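You operate a simulated robot arm through the tools that you are given. There is no shell and no other tool. Be economical: measure what you need, move in short steps, check, and stop when the job is done.

The job below is to be done with a simulated robot arm. You get a single attempt, and the scene is never put back.

TASK
Turn both tension knobs till their pointers show green, then lay the two loose biscuits on the mesh.
Fine: each pointer inside the green band of its scale; the two are left on the mesh on purpose; the biscuits in the white tray on the lower shelf stay; the line stays locked off, main switch off and key out.
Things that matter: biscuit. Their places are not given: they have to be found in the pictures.

The check looks at the end state, three seconds after you hand in, the way a careful person would. Anything else that was tipped, shoved, dropped, spilled or broken makes it a failure.

THE ROBOT
A 6-joint arm with a two-finger parallel gripper, fixed in place. Base frame: the origin is at the foot of the arm, x ahead of it, y to its left, z up. Readings come in m, rad, newtons and seconds.
With the tool pointing down near the work surface it reaches from about 0.16 to 0.46 m from the base axis. Its first joint turns from -1.152 to 1.152 rad. Payload 2.9 kg.
The TCP is the grasp point between the finger pads, 0.03 m short of the fingertips. In the tool frame z runs along the fingers and y along their closing line. Largest opening 0.11 m; finger width 0.02, thickness 0.01; the body of the gripper, 0.048 by 0.112 m, starts 0.055 m behind the TCP.
Orientation is that of the tool frame in the base frame, as a unit quaternion [x, y, z, w]. With the fingers straight down and closing along the base's y, the tool's x points along the base's -x, its y along +y and its z along -z.

THE INTERFACE
- The arm moves only by the tool send_rows. Its argument "steps" is a list that holds one entry, the list of rows, each a list of 7 numbers: the gripper command, from -1 (shut) to 1 (fully open), values between in proportion, then the shift along the tool's x, y, z in m, then the turn, a rotation vector about the tool's x, y, z in rad. In form: [[[fingers, tx, ty, tz, rx, ry, rz], ...]]. A call has 1 to 12 rows; each row shifts and turns the commanded pose from where the row before left it, along the tool's axes as they then stand. Rows are played at 5 a second. More than 0.05 m and 0.15 rad between two rows, or a gripper value outside its range, and nothing of the call is played. Where a pose cannot be reached the arm comes as near as it can. A force on the tool above 90 N (or 10 N above the force at the start of the call, whichever is more), or a blocked arm, ends the call early, and 0.2 s more pass. The fingers move at their own pace (about 0.108 m/s each) and stop on an object; they squeeze with about 36 N. The grip force told is the motor's: it shows also when the fingers shut on nothing. Time passes only in rows, and 0.2 s behind the last, so rows that do not move let the fingers close. It gives the time, the measured TCP pose, the force on the tool (base axes), the opening and the grip force at its end, in the units of the frame above (readings bear some noise).
- Cameras (640 x 400 px; columns grow to the right, rows downward): "scene" is fixed at [0.0709, 0.4237, 1.3961]; the picture's right is [-0.83, -0.55, 0.00], its down [-0.26, 0.39, -0.89] and it looks along [0.49, -0.74, -0.46] (base axes); focal length 341 px, centre (320, 200). "wrist" rides on the gripper at [0.072, 0.017, -0.103] in the tool frame; the picture's right is [-0.23, 0.97, 0.00], its down [-0.76, -0.18, -0.62] and it looks along [-0.61, -0.14, 0.78] (tool axes); focal length 222 px, centre (320, 200).
- snapshot(camera): a new picture of that camera. The clock stands still meanwhile.
- measure_at(camera, pixels): there is no depth. For up to 12 entries [column, row, z] of the newest picture of that camera ("zoom" is the newest enlarged one), the place [x, y] in the base frame at which the ray of that pixel passes the height z, good to about 0.002 m. The clock stands still meanwhile.
- close_up(camera, box): a new picture of the part [left, top, right, bottom] of that camera's present view, enlarged. The clock stands still meanwhile.
- hand_in(): hands the job in; it is judged then, once.

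Go step by step. Measure first, check grasps and placings, and put right what went wrong. The budget is 80 turns and 34 pictures, counting those below and the enlarged ones. Unless the task says otherwise, let go and move clear before handing in, and close with one line.

The tools are called after "Request:" as name(argument=value, ...) on one line, values as JSON. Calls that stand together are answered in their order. send_rows: Moves the arm, as the interface text tells. Its arguments: {"type":"object","properties":{"steps":{"type":"array","items":{"type":"array","items":{"type":"array","items":{"type":"number"}}}}},"required":["steps"]} The other tools are called the same way: snapshot (camera) takes a picture; measure_at (camera, pixels) gives the place at which the rays of pixels pass given heights; close_up (camera, box) takes an enlarged picture of a part of a camera's view; hand_in () hands the job in.

At the start:

```text
t: 0.0
tcp_pos: [0.3353, -0.159, 1.1698]
orientation: [-0.001, 1.0, 0.0, 0.0]
force: [-0.4, -0.2, 0.3]
finger_gap: 0.1098
grip_force: 0.0
```

scene: 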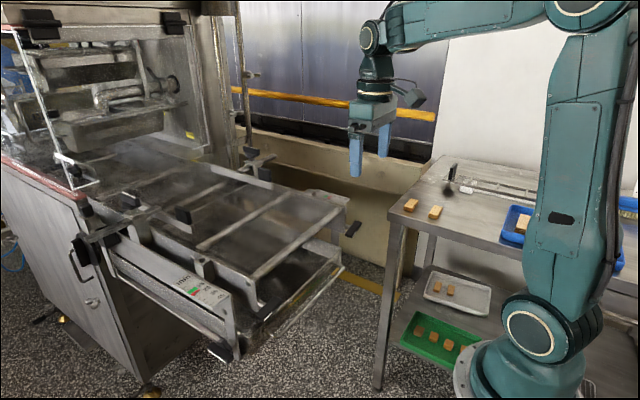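
wrist: 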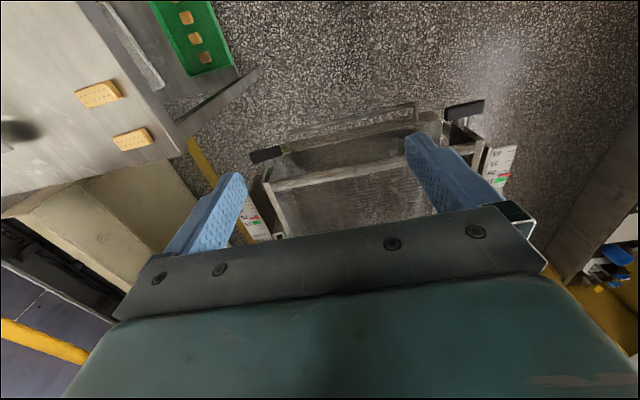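

The first pictures show a conveyor with two scales, near (195,290) and near (350,230), and two loose biscuits at (411,205) and (435,212) on the side table. I'll enlarge these parts first.

Request:
close_up(camera="scene", box=[60, 180, 380, 380])

Request:
close_up(camera="scene", box=[380, 150, 640, 370])

Request:
close_up(camera="wrist", box=[220, 80, 540, 260])

```text
2.00 times, centred on (220, 280) of scene
```

zoom: 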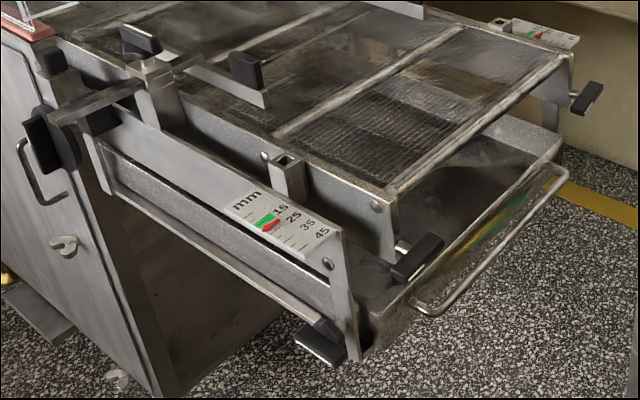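

```text
1.82 times, centred on (510, 260) of scene
```

zoom: 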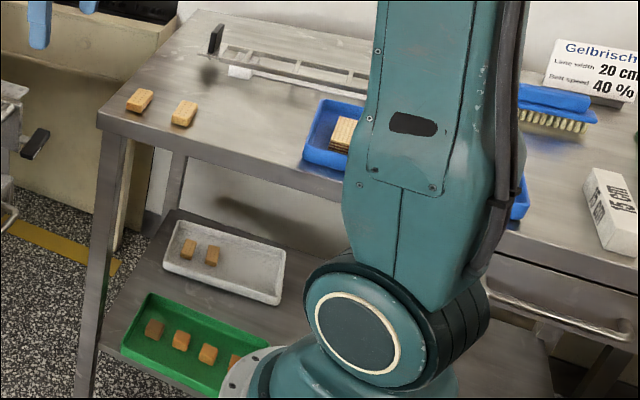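

```text
2.00 times, centred on (380, 170) of wrist
```

zoom: 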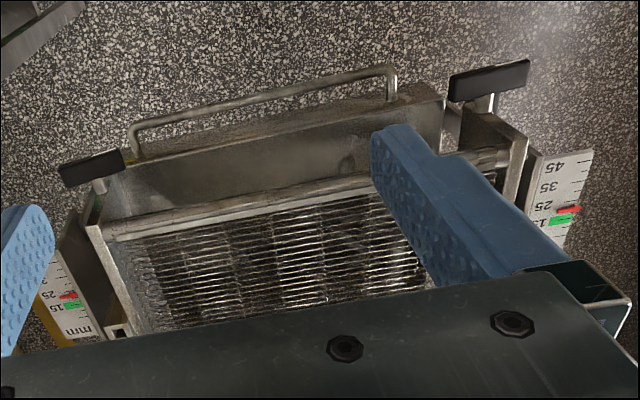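

The scales read about 25, and green lies near 18. T-bar handles appear at scene (269,309), (220,350) and (353,229), and at wrist (465,110) and (265,153). I'll triangulate them, and the biscuits too.

Request:
measure_at(camera="scene", pixels=[[269, 309, 0.5], [269, 309, 0.8], [220, 350, 0.5], [220, 350, 0.8], [353.5, 229, 0.5], [353.5, 229, 0.8], [195, 293.5, 0.8], [330, 196.5, 0.8], [411, 205, 0.34], [435, 212, 0.34], [411, 205, 0.6], [435, 212, 0.6]])

Request:
measure_at(camera="wrist", pixels=[[465, 110, 0.5], [465, 110, 0.8], [265, 153.5, 0.5], [265, 153.5, 0.8], [504, 174, 0.5], [504, 174, 0.8], [254, 218, 0.5], [254, 218, 0.8], [98, 94, 0.34], [132, 140, 0.34], [98, 94, 0.6], [132, 140, 0.6]])

```text
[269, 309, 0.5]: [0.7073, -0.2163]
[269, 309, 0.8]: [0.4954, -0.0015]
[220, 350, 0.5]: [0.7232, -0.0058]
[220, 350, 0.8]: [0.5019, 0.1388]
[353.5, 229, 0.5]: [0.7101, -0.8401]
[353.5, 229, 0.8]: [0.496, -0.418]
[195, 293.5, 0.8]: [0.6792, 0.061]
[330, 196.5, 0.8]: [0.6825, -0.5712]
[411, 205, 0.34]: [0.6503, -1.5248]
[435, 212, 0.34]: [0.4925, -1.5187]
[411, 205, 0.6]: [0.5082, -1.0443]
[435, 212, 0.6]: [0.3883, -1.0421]
```

```text
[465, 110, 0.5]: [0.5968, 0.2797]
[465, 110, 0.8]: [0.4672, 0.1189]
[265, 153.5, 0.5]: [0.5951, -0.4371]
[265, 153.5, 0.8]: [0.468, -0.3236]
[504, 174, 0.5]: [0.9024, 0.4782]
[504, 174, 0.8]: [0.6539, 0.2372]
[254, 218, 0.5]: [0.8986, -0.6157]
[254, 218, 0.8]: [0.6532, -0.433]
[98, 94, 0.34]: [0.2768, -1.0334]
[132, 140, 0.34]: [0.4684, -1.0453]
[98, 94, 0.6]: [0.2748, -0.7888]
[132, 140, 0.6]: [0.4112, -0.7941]
```

Triangulation puts the knobs at A≈(0.427,0.067,0.895) and B≈(0.430,-0.289,0.892). The biscuits come out at (0.350,-0.520,0.884) and (0.273,-0.522,0.884). I'll move forward a little and start pitching the tool to horizontal, facing +x.

Request:
send_rows(steps=[[[1, -0.03, 0, 0, 0, 0, 0], [1, -0.03, 0, 0, 0, 0, 0], [1, 0, 0, 0, 0, -0.1428, 0], [1, 0, 0, 0, 0, -0.1428, 0], [1, 0, 0, 0, 0, -0.1428, 0], [1, 0, 0, 0, 0, -0.1428, 0], [1, 0, 0, 0, 0, -0.1428, 0], [1, 0, 0, 0, 0, -0.1428, 0], [1, 0, 0, 0, 0, -0.1428, 0], [1, 0, 0, 0, 0, -0.1428, 0], [1, 0, 0, 0, 0, -0.1428, 0], [1, 0, 0, 0, 0, -0.1428, 0]]])

```text
t: 2.6
tcp_pos: [0.3961, -0.1603, 1.1699]
orientation: [-0.001, 0.754, 0.0, 0.656]
force: [-0.1, -0.8, -0.3]
finger_gap: 0.11
grip_force: 0.1
```

The tool has pitched to about 98° of the turn, with no contact. I'll finish the pitch and then roll -90° about the tool axis, so the fingers close vertically.

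Request:
send_rows(steps=[[[1, 0, 0, 0, 0, -0.1428, 0], [1, 0, 0, 0, 0, 0, -0.1428], [1, 0, 0, 0, 0, 0, -0.1428], [1, 0, 0, 0, 0, 0, -0.1428], [1, 0, 0, 0, 0, 0, -0.1428], [1, 0, 0, 0, 0, 0, -0.1428], [1, 0, 0, 0, 0, 0, -0.1428], [1, 0, 0, 0, 0, 0, -0.1428], [1, 0, 0, 0, 0, 0, -0.1428], [1, 0, 0, 0, 0, 0, -0.1428], [1, 0, 0, 0, 0, 0, -0.1428], [1, 0, 0, 0, 0, 0, -0.1428]]])

```text
t: 5.2
tcp_pos: [0.3969, -0.1597, 1.1693]
orientation: [0.501, -0.499, 0.501, -0.499]
force: [0.1, -0.1, 0.6]
finger_gap: 0.1101
grip_force: 0.0
```

Tool z is now along +x and tool y points down. I'll back off to x≈0.34 and move over to y=0.067, with z still high, then look.

Request:
send_rows(steps=[[[1, -0.03, 0, -0.03, 0, 0, 0], [1, -0.04, 0, -0.03, 0, 0, 0], [1, -0.04, 0.03, 0, 0, 0, 0], [1, -0.04, 0.03, 0, 0, 0, 0], [1, -0.04, 0.04, 0, 0, 0, 0], [1, -0.037, 0.04, 0, 0, 0, 0]]])

Request:
snapshot(camera="scene")

Request:
snapshot(camera="wrist")

```text
refused: row 5 steps farther than a row can; nothing moved
```

```text
28 pictures are left
```

scene: 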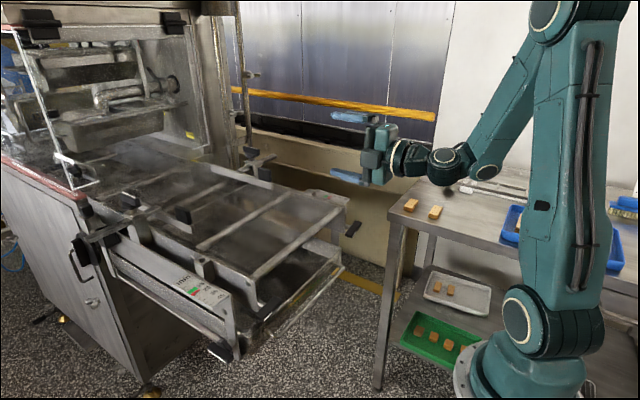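

```text
27 pictures are left
```

wrist: 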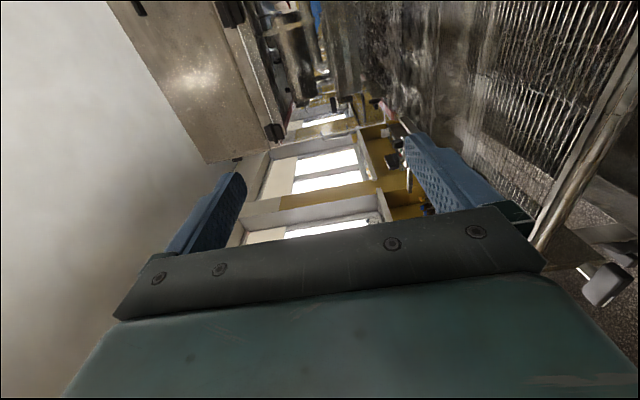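

The arm is horizontal and clear, but row 5 was refused for being too long. I'll resend the move in shorter rows.

Request:
send_rows(steps=[[[1, -0.03, 0, -0.03, 0, 0, 0], [1, -0.035, 0, -0.03, 0, 0, 0], [1, -0.04, 0, 0, 0, 0, 0], [1, -0.04, 0, 0, 0, 0, 0], [1, -0.04, 0, 0, 0, 0, 0], [1, -0.042, 0, 0, 0, 0, 0], [1, 0, 0.045, 0, 0, 0, 0], [1, 0, 0.045, 0, 0, 0, 0], [1, 0, 0.045, 0, 0, 0, 0]]])

Request:
snapshot(camera="wrist")

```text
t: 7.2
tcp_pos: [0.4563, 0.039, 1.1109]
orientation: [-0.501, 0.501, -0.499, 0.499]
force: [-0.8, 0.0, 0.9]
finger_gap: 0.1101
grip_force: 0.0
out of reach, approached as far as the arm can: row 1, 2, 3, 4, 7, 8, 9
```

```text
26 pictures are left
```

wrist: 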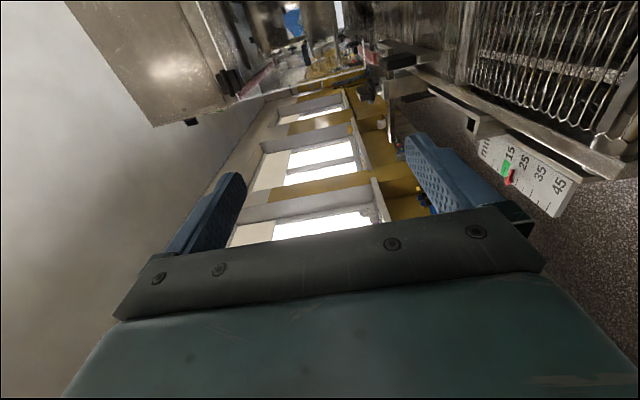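

With the tool horizontal, the arm can't get close enough to the base for knob A. Knob B lies at a larger radius, so I'll try the horizontal approach there: slide to y=-0.289, then back off.

Request:
send_rows(steps=[[[1, 0.048, 0, 0, 0, 0, 0], [1, 0.048, 0, 0, 0, 0, 0], [1, 0.048, 0, 0, 0, 0, 0], [1, 0.048, 0, 0, 0, 0, 0], [1, 0.048, 0, 0, 0, 0, 0], [1, 0.048, 0, 0, 0, 0, 0], [1, 0.04, 0, 0, 0, 0, 0], [1, 0, 0, -0.03, 0, 0, 0], [1, 0, 0, -0.03, 0, 0, 0], [1, 0, 0, -0.03, 0, 0, 0]]])

```text
t: 8.6
tcp_pos: [0.4523, -0.0797, 1.0124]
orientation: [-0.533, 0.597, -0.463, 0.381]
force: [-21.6, 1.2, 66.2]
finger_gap: 0.0818
grip_force: 0.2
out of reach, approached as far as the arm can: row 1, 2, 3, 4, 5
stopped in row 6: the force on the tool passed its limit (the readings are from after the stop); the commanded pose is now the measured one
```

A finger touched the conveyor (66 N upward) because the commanded pose had drifted down. I'll lift straight up right away and look.

Request:
send_rows(steps=[[[1, 0, -0.03, -0.009, 0, 0, 0], [1, 0, -0.04, -0.012, 0, 0, 0], [1, 0, -0.04, -0.012, 0, 0, 0], [1, 0, -0.03, -0.009, 0, 0, 0]]])

Request:
snapshot(camera="scene")

```text
t: 9.6
tcp_pos: [0.452, -0.0729, 1.1489]
orientation: [-0.542, 0.604, -0.449, 0.372]
force: [-0.3, 0.2, -0.3]
finger_gap: 0.1098
grip_force: 0.1
```

```text
25 pictures are left
```

scene: 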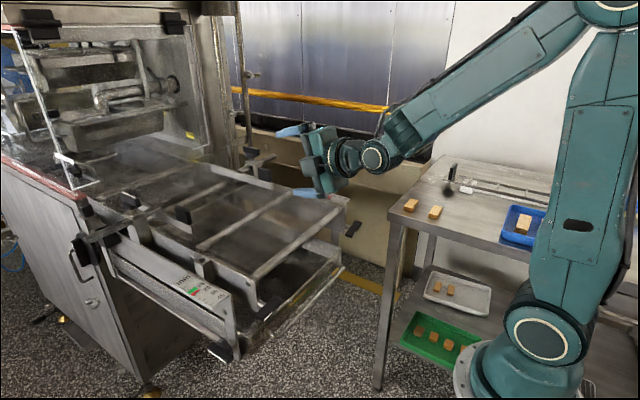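

Nothing in the scene looks disturbed. I'll turn back to tool-down, because a grip on the knob bars from above suits the reach better.

Request:
send_rows(steps=[[[1, 0, 0, 0, -0.0799, 0.0663, 0.0965], [1, 0, 0, 0, -0.0799, 0.0663, 0.0965], [1, 0, 0, 0, -0.0799, 0.0663, 0.0965], [1, 0, 0, 0, -0.0799, 0.0663, 0.0965], [1, 0, 0, 0, -0.0799, 0.0663, 0.0965], [1, 0, 0, 0, -0.0799, 0.0663, 0.0965], [1, 0, 0, 0, -0.0799, 0.0663, 0.0965], [1, 0, 0, 0, -0.0799, 0.0663, 0.0965], [1, 0, 0, 0, -0.0799, 0.0663, 0.0965], [1, 0, 0, 0, -0.0799, 0.0663, 0.0965], [1, 0, 0, 0, -0.0799, 0.0663, 0.0965], [1, 0, 0, 0, -0.0799, 0.0663, 0.0965]]])

Request:
send_rows(steps=[[[1, 0, 0, 0, -0.0799, 0.0663, 0.0965], [1, 0, 0, 0, 0, 0, 0]]])

```text
t: 12.2
tcp_pos: [0.4554, -0.0745, 1.1484]
orientation: [-0.047, 0.998, -0.04, 0.034]
force: [0.6, -0.7, 0.1]
finger_gap: 0.1102
grip_force: 0.0
```

```text
t: 12.8
tcp_pos: [0.4562, -0.0742, 1.1474]
orientation: [0.001, 1.0, 0.0, 0.0]
force: [0.2, 0.0, 0.1]
finger_gap: 0.11
grip_force: 0.1
```

The tool is down again. I'll move to a spot behind and above knob A for a close look.

Request:
send_rows(steps=[[[1, 0.032, 0.035, 0, 0, 0, 0], [1, 0.032, 0.035, 0, 0, 0, 0], [1, 0.031, 0.035, 0, 0, 0, 0], [1, 0.031, 0.036, 0, 0, 0, 0], [1, 0, 0, 0.035, 0, 0, 0], [1, 0, 0, 0.035, 0, 0, 0], [1, 0, 0, 0.03, 0, 0, 0]]])

Request:
snapshot(camera="wrist")

Request:
close_up(camera="scene", box=[140, 240, 300, 340])

```text
t: 14.4
tcp_pos: [0.3283, 0.0656, 1.0448]
orientation: [-0.001, 1.0, -0.001, 0.001]
force: [-0.5, 0.6, -1.2]
finger_gap: 0.1099
grip_force: 0.1
```

```text
24 pictures are left
```

wrist: 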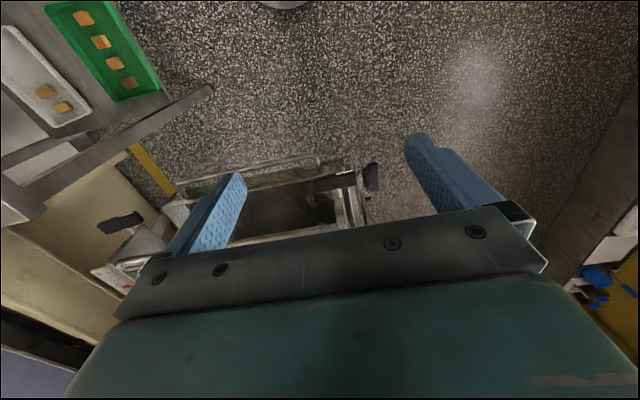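

```text
4.00 times, centred on (220, 290) of scene
```

zoom: 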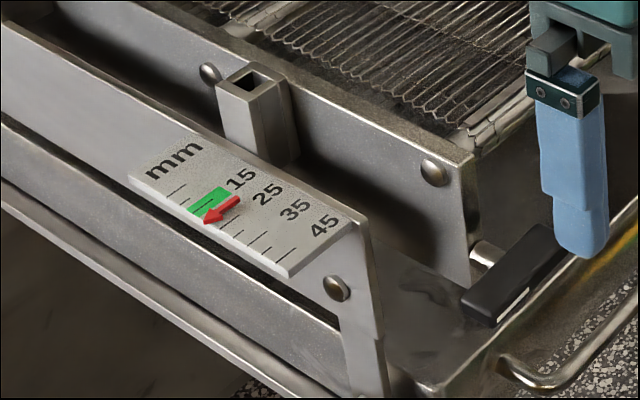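

The pointer of A reads 25 and green spans roughly 16–23. The bar of knob A runs from zoom (468,305) to (560,235), with its stem at (487,258). I'll measure its extents.

Request:
measure_at(camera="zoom", pixels=[[466, 292, 0.9], [490, 325, 0.88], [540, 227, 0.9], [566, 258, 0.88], [475, 158, 0.93], [475, 158, 0.96], [470, 285, 0.88], [487, 258, 0.895]])

Request:
close_up(camera="wrist", box=[220, 130, 420, 255])

```text
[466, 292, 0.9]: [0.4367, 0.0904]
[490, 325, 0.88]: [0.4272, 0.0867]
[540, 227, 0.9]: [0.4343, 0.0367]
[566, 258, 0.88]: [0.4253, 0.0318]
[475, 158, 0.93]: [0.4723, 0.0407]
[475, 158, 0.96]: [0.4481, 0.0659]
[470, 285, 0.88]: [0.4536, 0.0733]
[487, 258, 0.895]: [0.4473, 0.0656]
```

```text
3.20 times, centred on (320, 192) of wrist
```

zoom: 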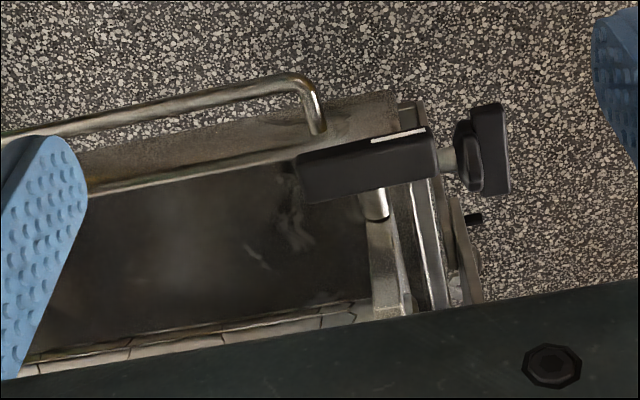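

I want the heights of the tray handle and of the lower side knob C before I bring the fingers down.

Request:
measure_at(camera="wrist", pixels=[[373, 176.4, 0.85], [373, 176.4, 0.7], [317, 158, 0.85], [317, 158, 0.7], [315, 180, 0.9], [356, 178, 0.9], [315, 186, 0.9], [337, 194, 0.895]])

Request:
measure_at(camera="scene", pixels=[[220, 350, 0.85], [220, 350, 0.7], [266, 332.5, 0.85], [266, 332.5, 0.7]])

```text
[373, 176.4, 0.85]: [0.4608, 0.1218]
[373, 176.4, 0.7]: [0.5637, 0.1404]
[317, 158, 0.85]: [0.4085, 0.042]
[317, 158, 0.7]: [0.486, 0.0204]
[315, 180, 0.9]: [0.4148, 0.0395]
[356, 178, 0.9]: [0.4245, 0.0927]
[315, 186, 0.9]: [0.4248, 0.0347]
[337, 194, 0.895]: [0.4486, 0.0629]
```

```text
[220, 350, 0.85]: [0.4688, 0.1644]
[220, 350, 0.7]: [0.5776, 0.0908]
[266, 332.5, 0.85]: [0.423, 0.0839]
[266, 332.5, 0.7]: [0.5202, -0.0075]
```

C lies at z≈0.78 and the tray handle at z≈0.76, so both are below the fingertips. I'll pitch the tool by 0.3 rad for clearance from the frame and lower it over knob A, open.

Request:
send_rows(steps=[[[1, -0.048, 0, 0, 0, 0, 0], [1, -0.0477, -0.0016, 0, 0, 0, 0], [1, 0, 0, 0.04, 0, -0.15, 0], [1, 0, 0, 0.005, 0, -0.15, 0], [1, 0.0078, 0, 0.0251, 0, 0, 0], [1, 0.0078, 0, 0.0251, 0, 0, 0], [1, 0.0078, 0, 0.0251, 0, 0, 0], [1, 0.0078, 0, 0.0251, 0, 0, 0]]])

Request:
close_up(camera="scene", box=[180, 220, 340, 320])

```text
t: 16.2
tcp_pos: [0.4259, 0.0648, 0.8961]
orientation: [0.0, 0.989, -0.001, 0.15]
force: [0.4, -0.4, -0.1]
finger_gap: 0.1104
grip_force: 0.0
```

```text
4.00 times, centred on (260, 270) of scene
```

zoom: 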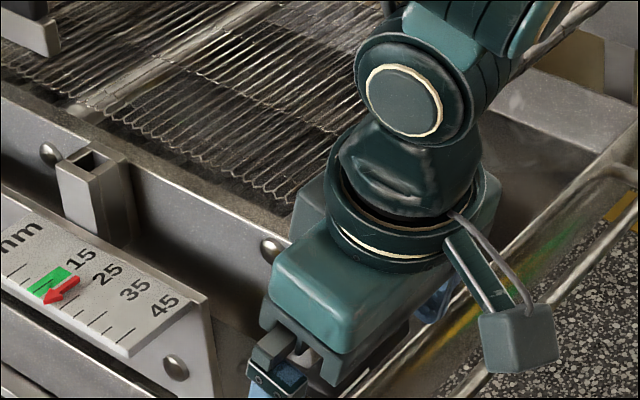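

The tool is in place with no contact. I'll close on the bar ends and turn it anticlockwise (negative about +x) by about 0.5 rad as a test.

Request:
send_rows(steps=[[[-1, 0, 0, 0, 0, 0, 0], [-1, 0, 0, 0, 0, 0, 0], [-1, 0, 0, 0, 0, 0, 0], [-1, 0, 0, 0, 0.0955, 0, -0.0296], [-1, 0, 0, 0, 0.0955, 0, -0.0296], [-1, 0, 0, 0, 0.0955, 0, -0.0296], [-1, 0, 0, 0, 0.0955, 0, -0.0296], [-1, 0, 0, 0, 0.0955, 0, -0.0296]]])

Request:
close_up(camera="scene", box=[180, 220, 340, 320])

```text
t: 18.0
tcp_pos: [0.4254, 0.065, 0.898]
orientation: [-0.038, 0.958, -0.245, 0.145]
force: [-1.1, 9.2, -7.2]
finger_gap: 0.0602
grip_force: 44.7
```

```text
4.00 times, centred on (260, 270) of scene
```

zoom: 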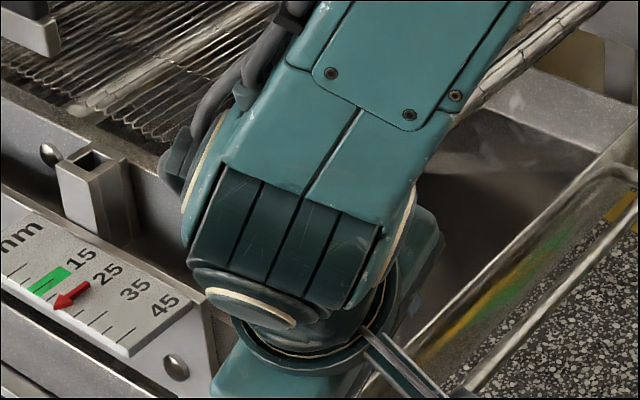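

The pointer moved up the scale, about 5 units for 0.5 rad, so the turn was the wrong way. I'll turn back by 0.8 rad, clockwise.

Request:
send_rows(steps=[[[-1, 0, 0, 0, -0.0955, 0, 0.0296], [-1, 0, 0, 0, -0.0955, 0, 0.0296], [-1, 0, 0, 0, -0.0955, 0, 0.0296], [-1, 0, 0, 0, -0.0955, 0, 0.0296], [-1, 0, 0, 0, -0.0955, 0, 0.0296], [-1, 0, 0, 0, -0.0955, 0, 0.0296], [-1, 0, 0, 0, -0.0955, 0, 0.0296], [-1, 0, 0, 0, -0.0955, 0, 0.0296], [-1, 0, 0, 0, 0, 0, 0]]])

Request:
close_up(camera="scene", box=[160, 260, 256, 320])

```text
t: 20.0
tcp_pos: [0.4256, 0.063, 0.8964]
orientation: [0.025, 0.978, 0.146, 0.149]
force: [-14.2, -22.4, 21.8]
finger_gap: 0.06
grip_force: 45.0
```

```text
6.67 times, centred on (208, 290) of scene
```

zoom: 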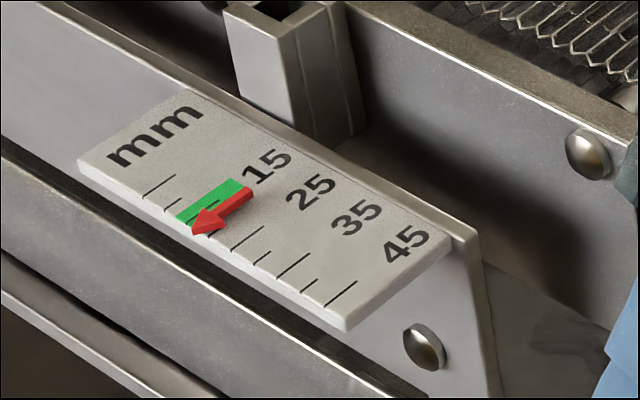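

The pointer tip at (193,232) is over the green band but toward its upper edge. I'll turn another 0.2 rad to centre it.

Request:
send_rows(steps=[[[-1, 0, 0, 0, -0.0955, 0, 0.0296], [-1, 0, 0, 0, -0.0955, 0, 0.0296], [-1, 0, 0, 0, 0, 0, 0]]])

Request:
close_up(camera="scene", box=[160, 260, 256, 320])

```text
t: 20.8
tcp_pos: [0.4264, 0.0617, 0.8968]
orientation: [0.04, 0.959, 0.241, 0.146]
force: [-9.0, -32.3, 14.0]
finger_gap: 0.06
grip_force: 45.6
```

```text
6.67 times, centred on (208, 290) of scene
```

zoom: 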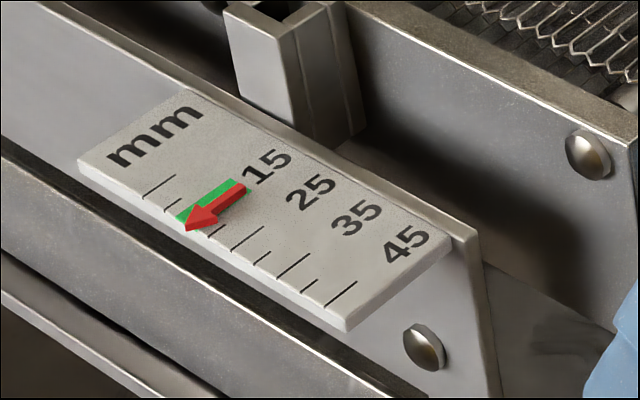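

The pointer is now over the green with a green edge visible on both sides. I'll open, retreat along the tool axis, and check again.

Request:
send_rows(steps=[[[0.3, 0, 0, 0, 0, 0, 0], [1, 0, 0, 0, 0, 0, 0], [1, 0, 0, -0.03, 0, 0, 0], [1, 0, 0, -0.04, 0, 0, 0], [1, 0, 0, -0.04, 0, 0, 0], [1, 0, 0, -0.03, 0.0955, 0, -0.0296], [1, 0, 0, 0, 0.0955, 0, -0.0296], [1, 0, 0, 0, 0.0955, 0, -0.0296], [1, 0, 0, 0, 0.0955, 0, -0.0296], [1, 0, 0, 0, 0.0955, 0, -0.0296]]])

Request:
snapshot(camera="wrist")

Request:
close_up(camera="scene", box=[160, 230, 320, 330])

```text
t: 23.0
tcp_pos: [0.3837, 0.0018, 1.0162]
orientation: [0.0, 0.989, -0.001, 0.149]
force: [0.1, -0.6, -0.1]
finger_gap: 0.1099
grip_force: 0.1
```

```text
17 pictures are left
```

wrist: 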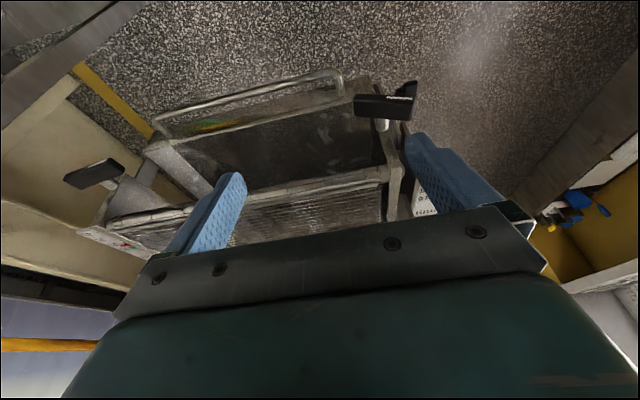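

```text
4.00 times, centred on (240, 280) of scene
```

zoom: 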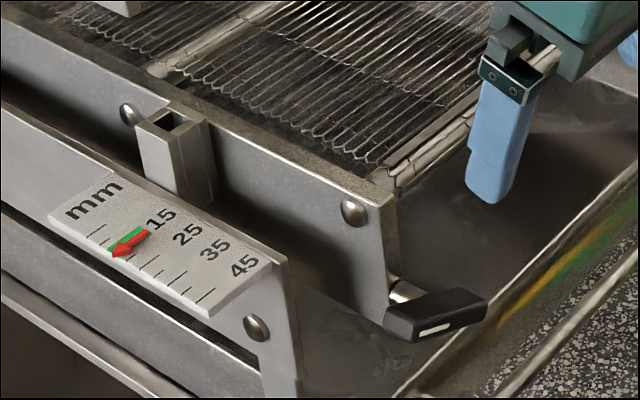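

A stays in the green after release. Next is knob B, so I'll take an enlarged look at it and its scale.

Request:
close_up(camera="scene", box=[296, 185, 376, 245])

Request:
measure_at(camera="wrist", pixels=[[70, 180, 0.892], [119, 165, 0.892], [94, 174, 0.892]])

```text
6.67 times, centred on (336, 215) of scene
```

zoom: 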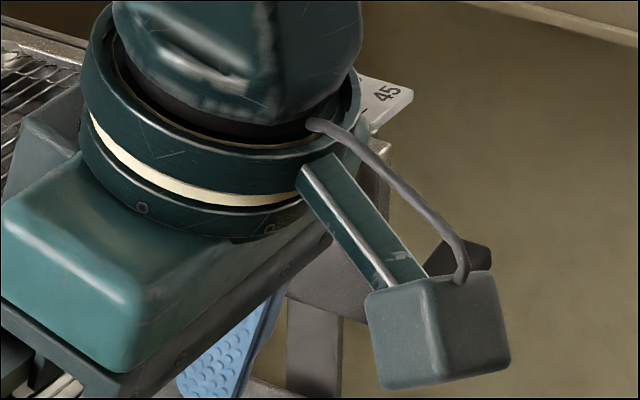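

```text
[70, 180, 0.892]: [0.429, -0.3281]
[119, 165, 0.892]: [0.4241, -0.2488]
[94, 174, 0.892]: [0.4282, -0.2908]
```

The gripper blocks the scene view of B. The wrist view puts B's centre at (0.428,-0.289), so I'll move above it and lower over it as I did at A.

Request:
send_rows(steps=[[[1, 0, -0.0485, 0, 0, 0, 0], [1, 0, -0.0485, 0, 0, 0, 0], [1, 0, -0.0485, 0, 0, 0, 0], [1, 0, -0.0485, 0, 0, 0, 0], [1, 0, -0.0485, 0, 0, 0, 0], [1, 0, -0.0485, 0, 0, 0, 0], [1, -0.0404, 0, 0.0125, 0, 0, 0], [1, 0, 0, 0, 0, 0, 0]]])

Request:
snapshot(camera="wrist")

Request:
close_up(camera="scene", box=[280, 160, 400, 235])

```text
t: 24.8
tcp_pos: [0.4269, -0.2907, 1.015]
orientation: [0.0, 0.989, 0.0, 0.149]
force: [0.5, 0.2, 0.5]
finger_gap: 0.1099
grip_force: 0.0
```

```text
14 pictures are left
```

wrist: 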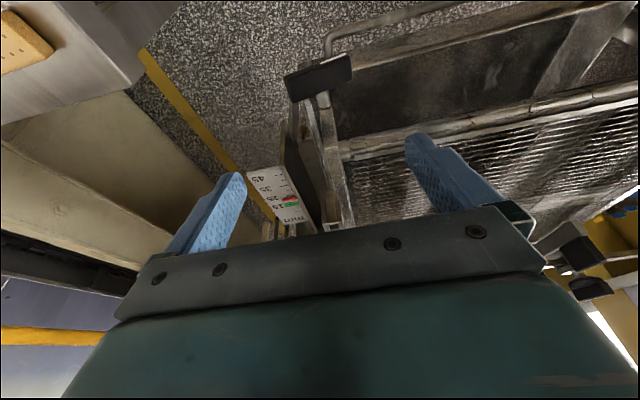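

```text
5.33 times, centred on (340, 198) of scene
```

zoom: 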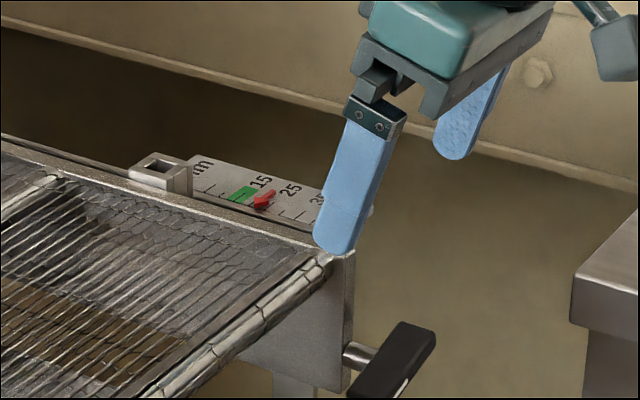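

The wrist view shows scale B clearly, with the pointer just above green, and the bar at (287–352, 55–100). I'll check its centre.

Request:
measure_at(camera="wrist", pixels=[[287, 86, 0.895], [352, 68, 0.895], [320, 76, 0.895], [323, 102, 0.892]])

Request:
measure_at(camera="zoom", pixels=[[348, 388, 0.892], [435, 330, 0.892], [358, 352, 0.892]])

```text
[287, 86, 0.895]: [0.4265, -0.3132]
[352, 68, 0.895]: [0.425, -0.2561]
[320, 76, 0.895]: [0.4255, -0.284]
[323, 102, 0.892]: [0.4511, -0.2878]
```

```text
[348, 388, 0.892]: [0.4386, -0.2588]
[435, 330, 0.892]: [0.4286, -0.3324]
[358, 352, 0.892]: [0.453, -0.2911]
```

The axis is at y≈-0.287. I'll lower over it, close, and turn clockwise 0.3 rad.

Request:
send_rows(steps=[[[1, 0.0089, 0.0035, 0.0287, 0, 0, 0], [1, 0.0089, 0, 0.0287, 0, 0, 0], [1, 0.0089, 0, 0.0287, 0, 0, 0], [1, 0.0089, 0, 0.0287, 0, 0, 0], [-1, 0, 0, 0, 0, 0, 0], [-1, 0, 0, 0, 0, 0, 0], [-1, 0, 0, 0, 0, 0, 0], [-1, 0, 0, 0, -0.0955, 0, 0.0296], [-1, 0, 0, 0, -0.0955, 0, 0.0296], [-1, 0, 0, 0, -0.0955, 0, 0.0296], [-1, 0, 0, 0, 0, 0, 0]]])

Request:
close_up(camera="scene", box=[280, 160, 400, 235])

```text
t: 27.2
tcp_pos: [0.4262, -0.2844, 0.8936]
orientation: [0.021, 0.977, 0.15, 0.147]
force: [2.0, 24.3, -10.6]
finger_gap: 0.0607
grip_force: 45.4
```

```text
5.33 times, centred on (340, 198) of scene
```

zoom: 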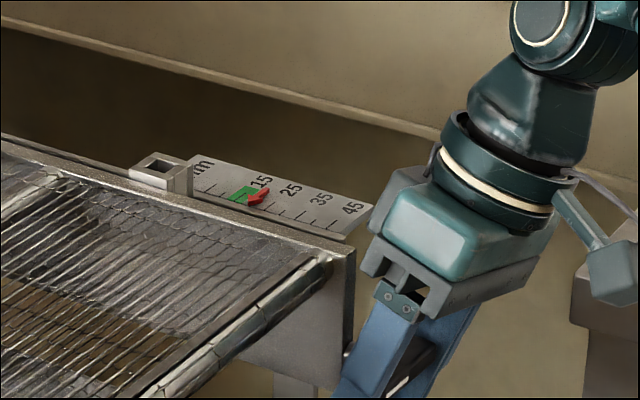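

The pointer is visible and moving toward green, with its tip at (248,203). I'll turn a further 0.2 rad, as at A.

Request:
send_rows(steps=[[[-1, 0, 0, 0, -0.0955, 0, 0.0296], [-1, 0, 0, 0, -0.0955, 0, 0.0296], [-1, 0, 0, 0, 0, 0, 0]]])

Request:
close_up(camera="scene", box=[300, 175, 364, 215])

```text
t: 28.0
tcp_pos: [0.4256, -0.2837, 0.8938]
orientation: [0.037, 0.958, 0.245, 0.144]
force: [2.3, 27.3, -7.9]
finger_gap: 0.0606
grip_force: 45.0
```

```text
10.00 times, centred on (332, 195) of scene
```

zoom: 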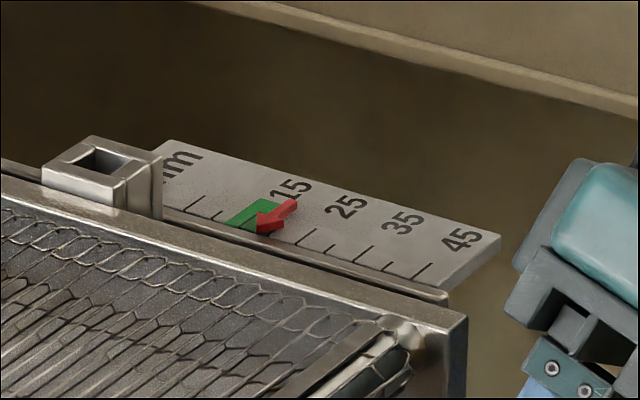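

Against the ticks, the tip at (258,230) is about 1–3 mm above the green centre. I'll turn 0.25 rad more.

Request:
send_rows(steps=[[[-1, 0, 0, 0, -0.0796, 0, 0.0246], [-1, 0, 0, 0, -0.0796, 0, 0.0246], [-1, 0, 0, 0, -0.0796, 0, 0.0246], [-1, 0, 0, 0, 0, 0, 0]]])

Request:
close_up(camera="scene", box=[300, 175, 364, 215])

```text
t: 29.0
tcp_pos: [0.4265, -0.2848, 0.895]
orientation: [0.055, 0.92, 0.363, 0.14]
force: [1.0, 21.9, -9.6]
finger_gap: 0.0606
grip_force: 45.1
```

```text
10.00 times, centred on (332, 195) of scene
```

zoom: 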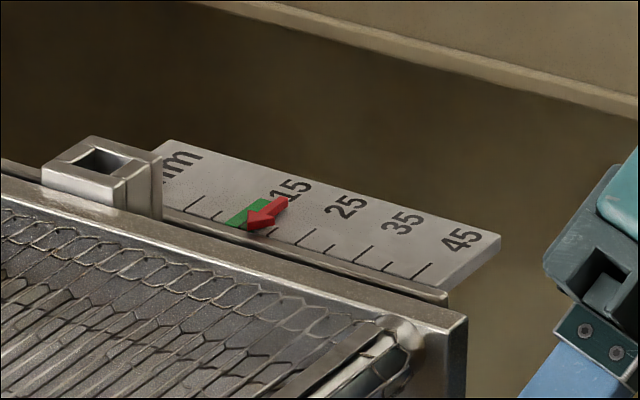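

B's tip at (247,229) is now inside green. I'll open, back off along the tool axis and bring the tool upright.

Request:
send_rows(steps=[[[0.3, 0, 0, 0, 0, 0, 0], [1, 0, 0, 0, 0, 0, 0], [1, 0, 0, -0.04, 0, 0, 0], [1, 0, 0, -0.045, 0, 0, 0], [1, 0, 0, -0.045, 0, 0, 0], [1, 0, 0, 0, 0.1194, 0, -0.0369], [1, 0, 0, 0, 0.1194, 0, -0.0369], [1, 0, 0, 0, 0.1194, 0, -0.0369], [1, 0, 0, 0, 0.1194, 0, -0.0369], [1, 0, 0, 0, 0.1194, 0, -0.0369], [1, 0, 0, 0, 0.1194, 0, -0.0369], [1, 0, 0, -0.04, 0, 0.15, 0]]])

Request:
send_rows(steps=[[[1, 0, 0, -0.02, 0, 0.15, 0], [1, 0, 0, 0, 0, 0, 0]]])

Request:
close_up(camera="scene", box=[300, 175, 364, 215])

```text
t: 31.6
tcp_pos: [0.3612, -0.3287, 1.0013]
orientation: [0.001, 0.997, -0.001, 0.075]
force: [0.2, -0.1, 0.5]
finger_gap: 0.1099
grip_force: 0.1
out of reach, approached as far as the arm can: row 4, 5
```

```text
t: 32.2
tcp_pos: [0.3578, -0.3285, 1.0224]
orientation: [0.0, 1.0, 0.0, 0.001]
force: [0.2, -0.3, -0.2]
finger_gap: 0.11
grip_force: 0.1
```

```text
10.00 times, centred on (332, 195) of scene
```

zoom: 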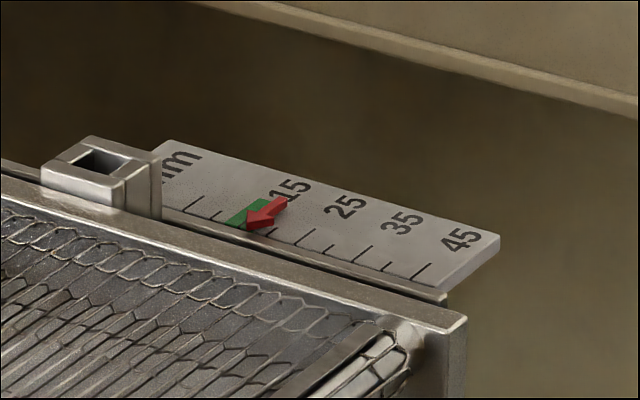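

B stays in the green after release. Now I'll go over the table behind the biscuits for a wrist view of both.

Request:
send_rows(steps=[[[1, 0.0196, -0.0343, -0.0056, 0, 0, 0], [1, 0.0196, -0.0343, -0.0056, 0, 0, 0], [1, 0.0196, -0.0343, -0.0056, 0, 0, 0], [1, 0.0196, -0.0343, -0.0056, 0, 0, 0], [1, 0.0196, -0.0343, -0.0056, 0, 0, 0], [1, 0, 0, 0, 0, 0, 0]]])

Request:
close_up(camera="wrist", box=[220, 60, 420, 185])

```text
t: 33.6
tcp_pos: [0.2578, -0.5001, 1.0503]
orientation: [0.001, 1.0, 0.0, 0.001]
force: [-0.8, 0.2, -0.8]
finger_gap: 0.1101
grip_force: 0.1
```

```text
3.20 times, centred on (320, 122) of wrist
```

zoom: 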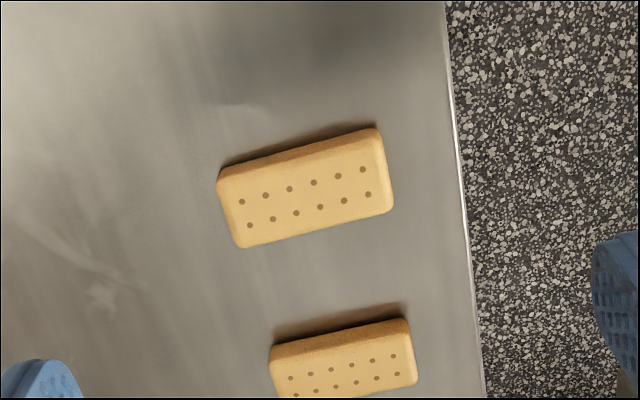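

Both biscuits lie flat with their long side roughly along y. I'll measure their corners and the table edge.

Request:
measure_at(camera="zoom", pixels=[[222, 192, 0.885], [381, 150, 0.885], [393, 210, 0.885], [243, 247, 0.885], [271, 354, 0.885], [411, 334, 0.885], [416, 384, 0.885], [459, 130, 0.87], [483, 390, 0.87]])

Request:
close_up(camera="scene", box=[392, 190, 456, 230])

```text
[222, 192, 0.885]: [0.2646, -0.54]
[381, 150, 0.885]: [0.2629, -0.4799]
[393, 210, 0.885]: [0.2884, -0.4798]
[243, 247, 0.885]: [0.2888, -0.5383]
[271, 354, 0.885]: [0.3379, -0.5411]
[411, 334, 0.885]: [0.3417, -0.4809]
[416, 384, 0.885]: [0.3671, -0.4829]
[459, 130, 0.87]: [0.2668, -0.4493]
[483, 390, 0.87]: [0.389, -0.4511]
```

```text
10.00 times, centred on (424, 210) of scene
```

zoom: 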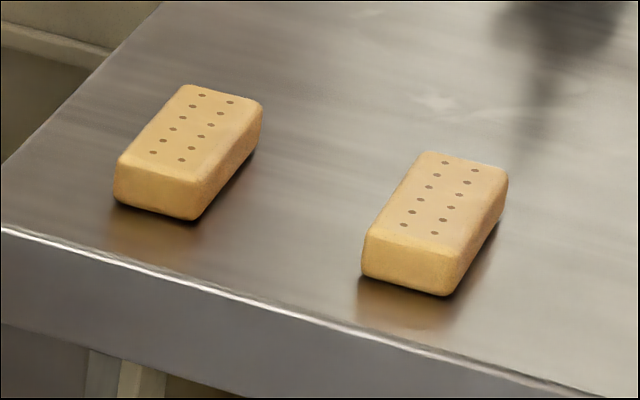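

Comparing the same corner in both views will give the height of the biscuit top.

Request:
measure_at(camera="zoom", pixels=[[367, 236, 0.885], [367, 236, 0.87], [452, 257, 0.885], [120, 162, 0.885], [196, 183, 0.885], [445, 294, 0.87], [363, 275, 0.87]])

```text
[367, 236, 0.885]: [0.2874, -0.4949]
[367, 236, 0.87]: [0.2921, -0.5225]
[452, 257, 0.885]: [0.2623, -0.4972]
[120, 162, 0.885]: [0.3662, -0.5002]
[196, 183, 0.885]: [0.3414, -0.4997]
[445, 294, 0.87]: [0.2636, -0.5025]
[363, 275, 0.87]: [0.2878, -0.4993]
```

The biscuit top is at z≈0.894 and the table at about 0.88. I'll grip biscuit 2 lengthwise at (0.273,-0.510), with the tips just above the table.

Request:
send_rows(steps=[[[1, -0.0152, -0.0099, 0.03, 0, 0, 0], [1, 0, 0, 0.04, 0, 0, 0], [1, 0, 0, 0.04, 0, 0, 0], [1, 0, 0, 0.02, 0, 0, 0], [1, 0, 0, 0.006, 0, 0, 0], [-0.2, 0, 0, 0, 0, 0, 0], [-1, 0, 0, 0, 0, 0, 0], [-1, 0, 0, 0, 0, 0, 0], [-1, 0, 0, 0, 0, 0, 0]]])

```text
t: 35.6
tcp_pos: [0.2739, -0.5105, 0.9126]
orientation: [0.001, 1.0, 0.0, 0.0]
force: [0.5, 0.4, -0.3]
finger_gap: 0.061
grip_force: 14.1
```

The grip holds at a gap of 0.061. I'll lift it, and measure the mesh area between the end roller and the next cross bar.

Request:
send_rows(steps=[[[-1, 0, 0, -0.04, 0, 0, 0], [-1, 0, 0, -0.045, 0, 0, 0], [-1, 0, 0, -0.045, 0, 0, 0], [-1, 0, 0, -0.04, 0, 0, 0]]])

Request:
snapshot(camera="scene")

Request:
measure_at(camera="scene", pixels=[[197.5, 247.5, 0.945], [290, 195, 0.945], [257.5, 272.5, 0.945], [340, 211, 0.945], [265, 230, 0.945], [265, 230, 0.93], [240, 245, 0.945], [285, 220, 0.945]])

```text
t: 36.6
tcp_pos: [0.273, -0.5113, 1.0824]
orientation: [0.001, 1.0, 0.001, 0.0]
force: [-0.8, -1.3, 0.4]
finger_gap: 0.061
grip_force: 14.0
```

```text
6 pictures are left
```

scene: 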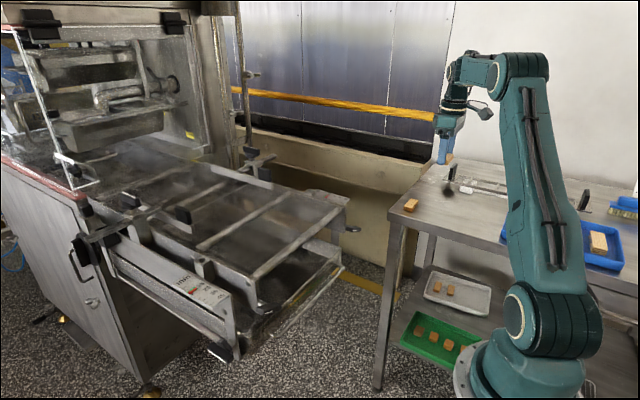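

```text
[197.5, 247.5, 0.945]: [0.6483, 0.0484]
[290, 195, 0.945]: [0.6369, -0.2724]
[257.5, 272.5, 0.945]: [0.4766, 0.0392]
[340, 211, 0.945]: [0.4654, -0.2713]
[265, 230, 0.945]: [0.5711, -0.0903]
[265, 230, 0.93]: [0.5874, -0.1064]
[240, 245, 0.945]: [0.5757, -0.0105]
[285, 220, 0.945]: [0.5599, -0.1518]
```

The biscuit is held (gap 0.061). The mesh spans x 0.49–0.63 and y -0.26–0.03 at z≈0.945, so I'll carry it above (0.55,-0.17).

Request:
send_rows(steps=[[[-1, -0.0308, 0.0379, 0, 0, 0, 0], [-1, -0.0308, 0.0379, 0, 0, 0, 0], [-1, -0.0308, 0.0379, 0, 0, 0, 0], [-1, -0.0308, 0.0379, 0, 0, 0, 0], [-1, -0.0308, 0.0379, 0, 0, 0, 0], [-1, -0.0308, 0.0379, 0, 0, 0, 0], [-1, -0.0308, 0.0379, 0, 0, 0, 0], [-1, -0.0308, 0.0379, 0, 0, 0, 0], [-1, -0.0308, 0.0379, 0, 0, 0, 0], [-1, 0, 0, 0.04, 0, 0, 0], [-1, 0, 0, 0.02, 0, 0, 0], [-1, 0, 0, 0, 0, 0, 0]]])

Request:
close_up(camera="scene", box=[210, 170, 338, 250])

```text
t: 39.2
tcp_pos: [0.551, -0.1707, 1.0239]
orientation: [0.001, 1.0, 0.0, 0.0]
force: [1.3, 0.1, 0.1]
finger_gap: 0.0609
grip_force: 14.2
```

```text
5.00 times, centred on (274, 210) of scene
```

zoom: 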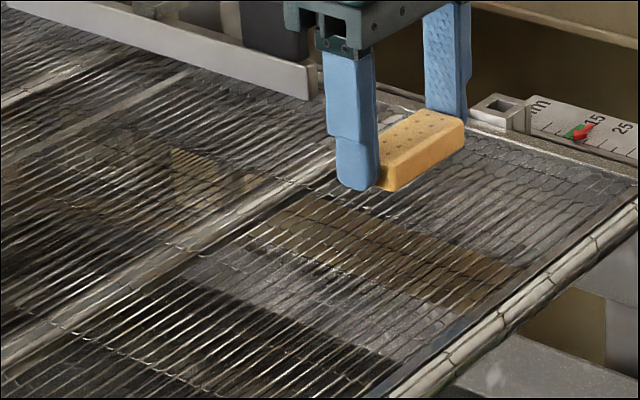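

The biscuit is held level over the mesh. I'll lower it in stages, watching the force.

Request:
send_rows(steps=[[[-1, 0, 0, 0.02, 0, 0, 0], [-1, 0, 0, 0.014, 0, 0, 0], [-1, 0, 0, 0.005, 0, 0, 0], [-1, 0, 0, 0, 0, 0, 0]]])

Request:
send_rows(steps=[[[-1, 0, 0, 0.004, 0, 0, 0], [-1, 0, 0, 0, 0, 0, 0]]])

```text
t: 40.2
tcp_pos: [0.5515, -0.1698, 0.9856]
orientation: [0.001, 1.0, 0.0, 0.003]
force: [-2.4, -0.5, 13.0]
finger_gap: 0.061
grip_force: 14.3
```

```text
t: 40.8
tcp_pos: [0.5522, -0.1694, 0.9861]
orientation: [0.0, 1.0, -0.001, 0.004]
force: [-7.0, -1.2, 38.8]
finger_gap: 0.0607
grip_force: 13.9
```

It is resting on the mesh at TCP z≈0.986. I'll ease up 4 mm, open a little and rise.

Request:
send_rows(steps=[[[-1, 0, 0, -0.004, 0, 0, 0], [-1, 0, 0, 0, 0, 0, 0], [0.25, 0, 0, 0, 0, 0, 0], [0.6, 0, 0, 0, 0, 0, 0], [0.6, 0, 0, -0.02, 0, 0, 0], [0.6, 0, 0, -0.04, 0, 0, 0], [0.6, 0, 0, -0.04, 0, 0, 0]]])

Request:
send_rows(steps=[[[1, 0.0224, -0.038, 0, 0, 0, 0], [1, 0.0224, -0.038, 0, 0, 0, 0], [1, 0.0224, -0.038, 0, 0, 0, 0], [1, 0.0224, -0.038, 0, 0, 0, 0], [1, 0.0224, -0.038, 0, 0, 0, 0], [1, 0.0224, -0.038, 0, 0, 0, 0], [1, 0.0224, -0.038, 0, 0, 0, 0], [1, 0.0224, -0.038, 0, 0, 0, 0], [1, 0.0224, -0.037, 0, 0, 0, 0], [1, 0, 0, 0, 0, 0, 0]]])

```text
t: 42.4
tcp_pos: [0.5524, -0.1689, 1.0842]
orientation: [0.001, 1.0, 0.0, -0.001]
force: [0.9, 0.1, 0.4]
finger_gap: 0.0881
grip_force: 0.0
```

```text
t: 44.6
tcp_pos: [0.3467, -0.5099, 1.0835]
orientation: [0.001, 1.0, 0.0, 0.0]
force: [-0.3, 0.7, 0.6]
finger_gap: 0.1099
grip_force: 0.0
```

I've let go, and the tool is now above biscuit 1 at (0.349,-0.511). I'll go down and grip it the same way.

Request:
send_rows(steps=[[[1, -0.0025, -0.001, 0.04, 0, 0, 0], [1, 0, 0, 0.045, 0, 0, 0], [1, 0, 0, 0.045, 0, 0, 0], [1, 0, 0, 0.03, 0, 0, 0], [1, 0, 0, 0.0105, 0, 0, 0], [-0.2, 0, 0, 0, 0, 0, 0], [-1, 0, 0, 0, 0, 0, 0], [-1, 0, 0, 0, 0, 0, 0], [-1, 0, 0, 0, 0, 0, 0]]])

Request:
send_rows(steps=[[[-1, 0, 0, -0.04, 0, 0, 0], [-1, 0, 0, -0.045, 0, 0, 0], [-1, 0, 0, -0.045, 0, 0, 0], [-1, 0, 0, -0.04, 0, 0, 0]]])

```text
t: 46.6
tcp_pos: [0.3525, -0.5123, 0.9147]
orientation: [0.001, 1.0, 0.001, 0.0]
force: [0.0, -0.3, 0.4]
finger_gap: 0.0609
grip_force: 13.6
```

```text
t: 47.6
tcp_pos: [0.3521, -0.5092, 1.0831]
orientation: [0.001, 1.0, 0.0, 0.0]
force: [0.0, 0.0, -0.5]
finger_gap: 0.0612
grip_force: 13.8
```

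Biscuit 1 is held (gap 0.061). I'll carry it above (0.55,-0.05).

Request:
send_rows(steps=[[[-1, -0.018, 0.0418, 0, 0, 0, 0], [-1, -0.018, 0.0418, 0, 0, 0, 0], [-1, -0.018, 0.0418, 0, 0, 0, 0], [-1, -0.018, 0.0418, 0, 0, 0, 0], [-1, -0.018, 0.0418, 0, 0, 0, 0], [-1, -0.018, 0.0418, 0, 0, 0, 0], [-1, -0.018, 0.0418, 0, 0, 0, 0], [-1, -0.018, 0.0418, 0, 0, 0, 0], [-1, -0.018, 0.0418, 0, 0, 0, 0], [-1, -0.018, 0.0418, 0, 0, 0, 0], [-1, -0.018, 0.0418, 0, 0, 0, 0], [-1, 0, 0, 0, 0, 0, 0]]])

Request:
send_rows(steps=[[[-1, 0, 0, 0.04, 0, 0, 0], [-1, 0, 0, 0.035, 0, 0, 0], [-1, 0, 0, 0.014, 0, 0, 0], [-1, 0, 0, 0.005, 0, 0, 0], [-1, 0, 0, 0, 0, 0, 0]]])

```text
t: 50.2
tcp_pos: [0.5474, -0.0543, 1.0842]
orientation: [0.001, 1.0, -0.001, 0.0]
force: [-0.4, 0.1, -0.1]
finger_gap: 0.0609
grip_force: 14.3
```

```text
t: 51.4
tcp_pos: [0.5489, -0.051, 0.9893]
orientation: [0.001, 1.0, 0.0, 0.0]
force: [0.3, 0.2, 0.3]
finger_gap: 0.0608
grip_force: 13.9
```

No contact yet at z=0.989, so I'll lower 4 mm more.

Request:
send_rows(steps=[[[-1, 0, 0, 0.004, 0, 0, 0], [-1, 0, 0, 0, 0, 0, 0]]])

```text
t: 52.0
tcp_pos: [0.5508, -0.0527, 0.9865]
orientation: [0.001, 1.0, -0.001, 0.002]
force: [-0.3, -1.9, 13.1]
finger_gap: 0.0609
grip_force: 14.1
```

It now touches with 13 N. I'll release it, rise and back away.

Request:
send_rows(steps=[[[-1, 0, 0, -0.001, 0, 0, 0], [0.25, 0, 0, 0, 0, 0, 0], [0.6, 0, 0, 0, 0, 0, 0], [0.6, 0, 0, -0.02, 0, 0, 0], [0.6, 0, 0, -0.04, 0, 0, 0], [0.6, 0, 0, -0.045, 0, 0, 0], [0.6, 0.04, 0, -0.02, 0, 0, 0], [0.6, 0.045, 0, 0, 0, 0, 0], [0.6, 0.045, 0, 0, 0, 0, 0], [0.6, 0.045, 0, 0, 0, 0, 0], [0.6, 0, -0.04, -0.02, 0, 0, 0], [0.6, 0, -0.04, -0.02, 0, 0, 0]]])

Request:
send_rows(steps=[[[0.6, 0, -0.04, -0.02, 0, 0, 0], [0.6, 0, -0.04, -0.02, 0, 0, 0], [0.6, 0, 0, 0, 0, 0, 0]]])

Request:
snapshot(camera="scene")

Request:
close_up(camera="scene", box=[160, 180, 352, 300])

```text
t: 54.6
tcp_pos: [0.3735, -0.1338, 1.1494]
orientation: [0.001, 1.0, 0.001, 0.001]
force: [0.2, -0.1, 0.1]
finger_gap: 0.0879
grip_force: 0.1
```

```text
t: 55.4
tcp_pos: [0.3751, -0.2117, 1.191]
orientation: [0.0, 1.0, 0.0, -0.001]
force: [-0.3, -0.9, 0.5]
finger_gap: 0.088
grip_force: 0.0
```

```text
4 pictures are left
```

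scene: 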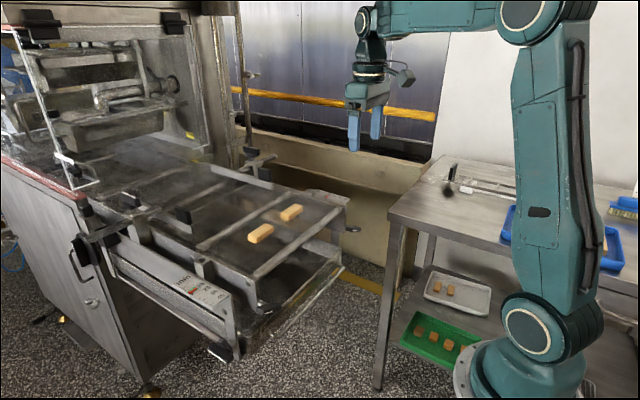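

```text
3.33 times, centred on (256, 240) of scene
```

zoom: 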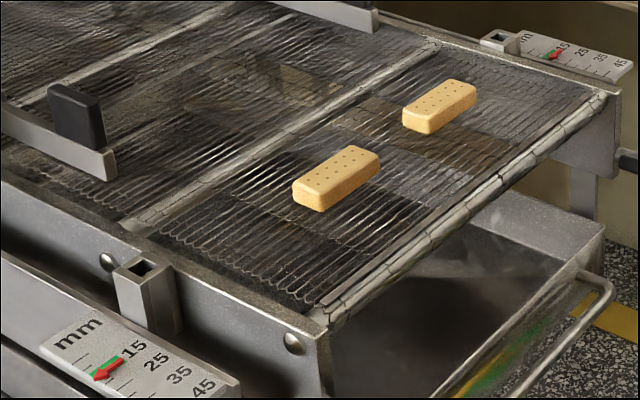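

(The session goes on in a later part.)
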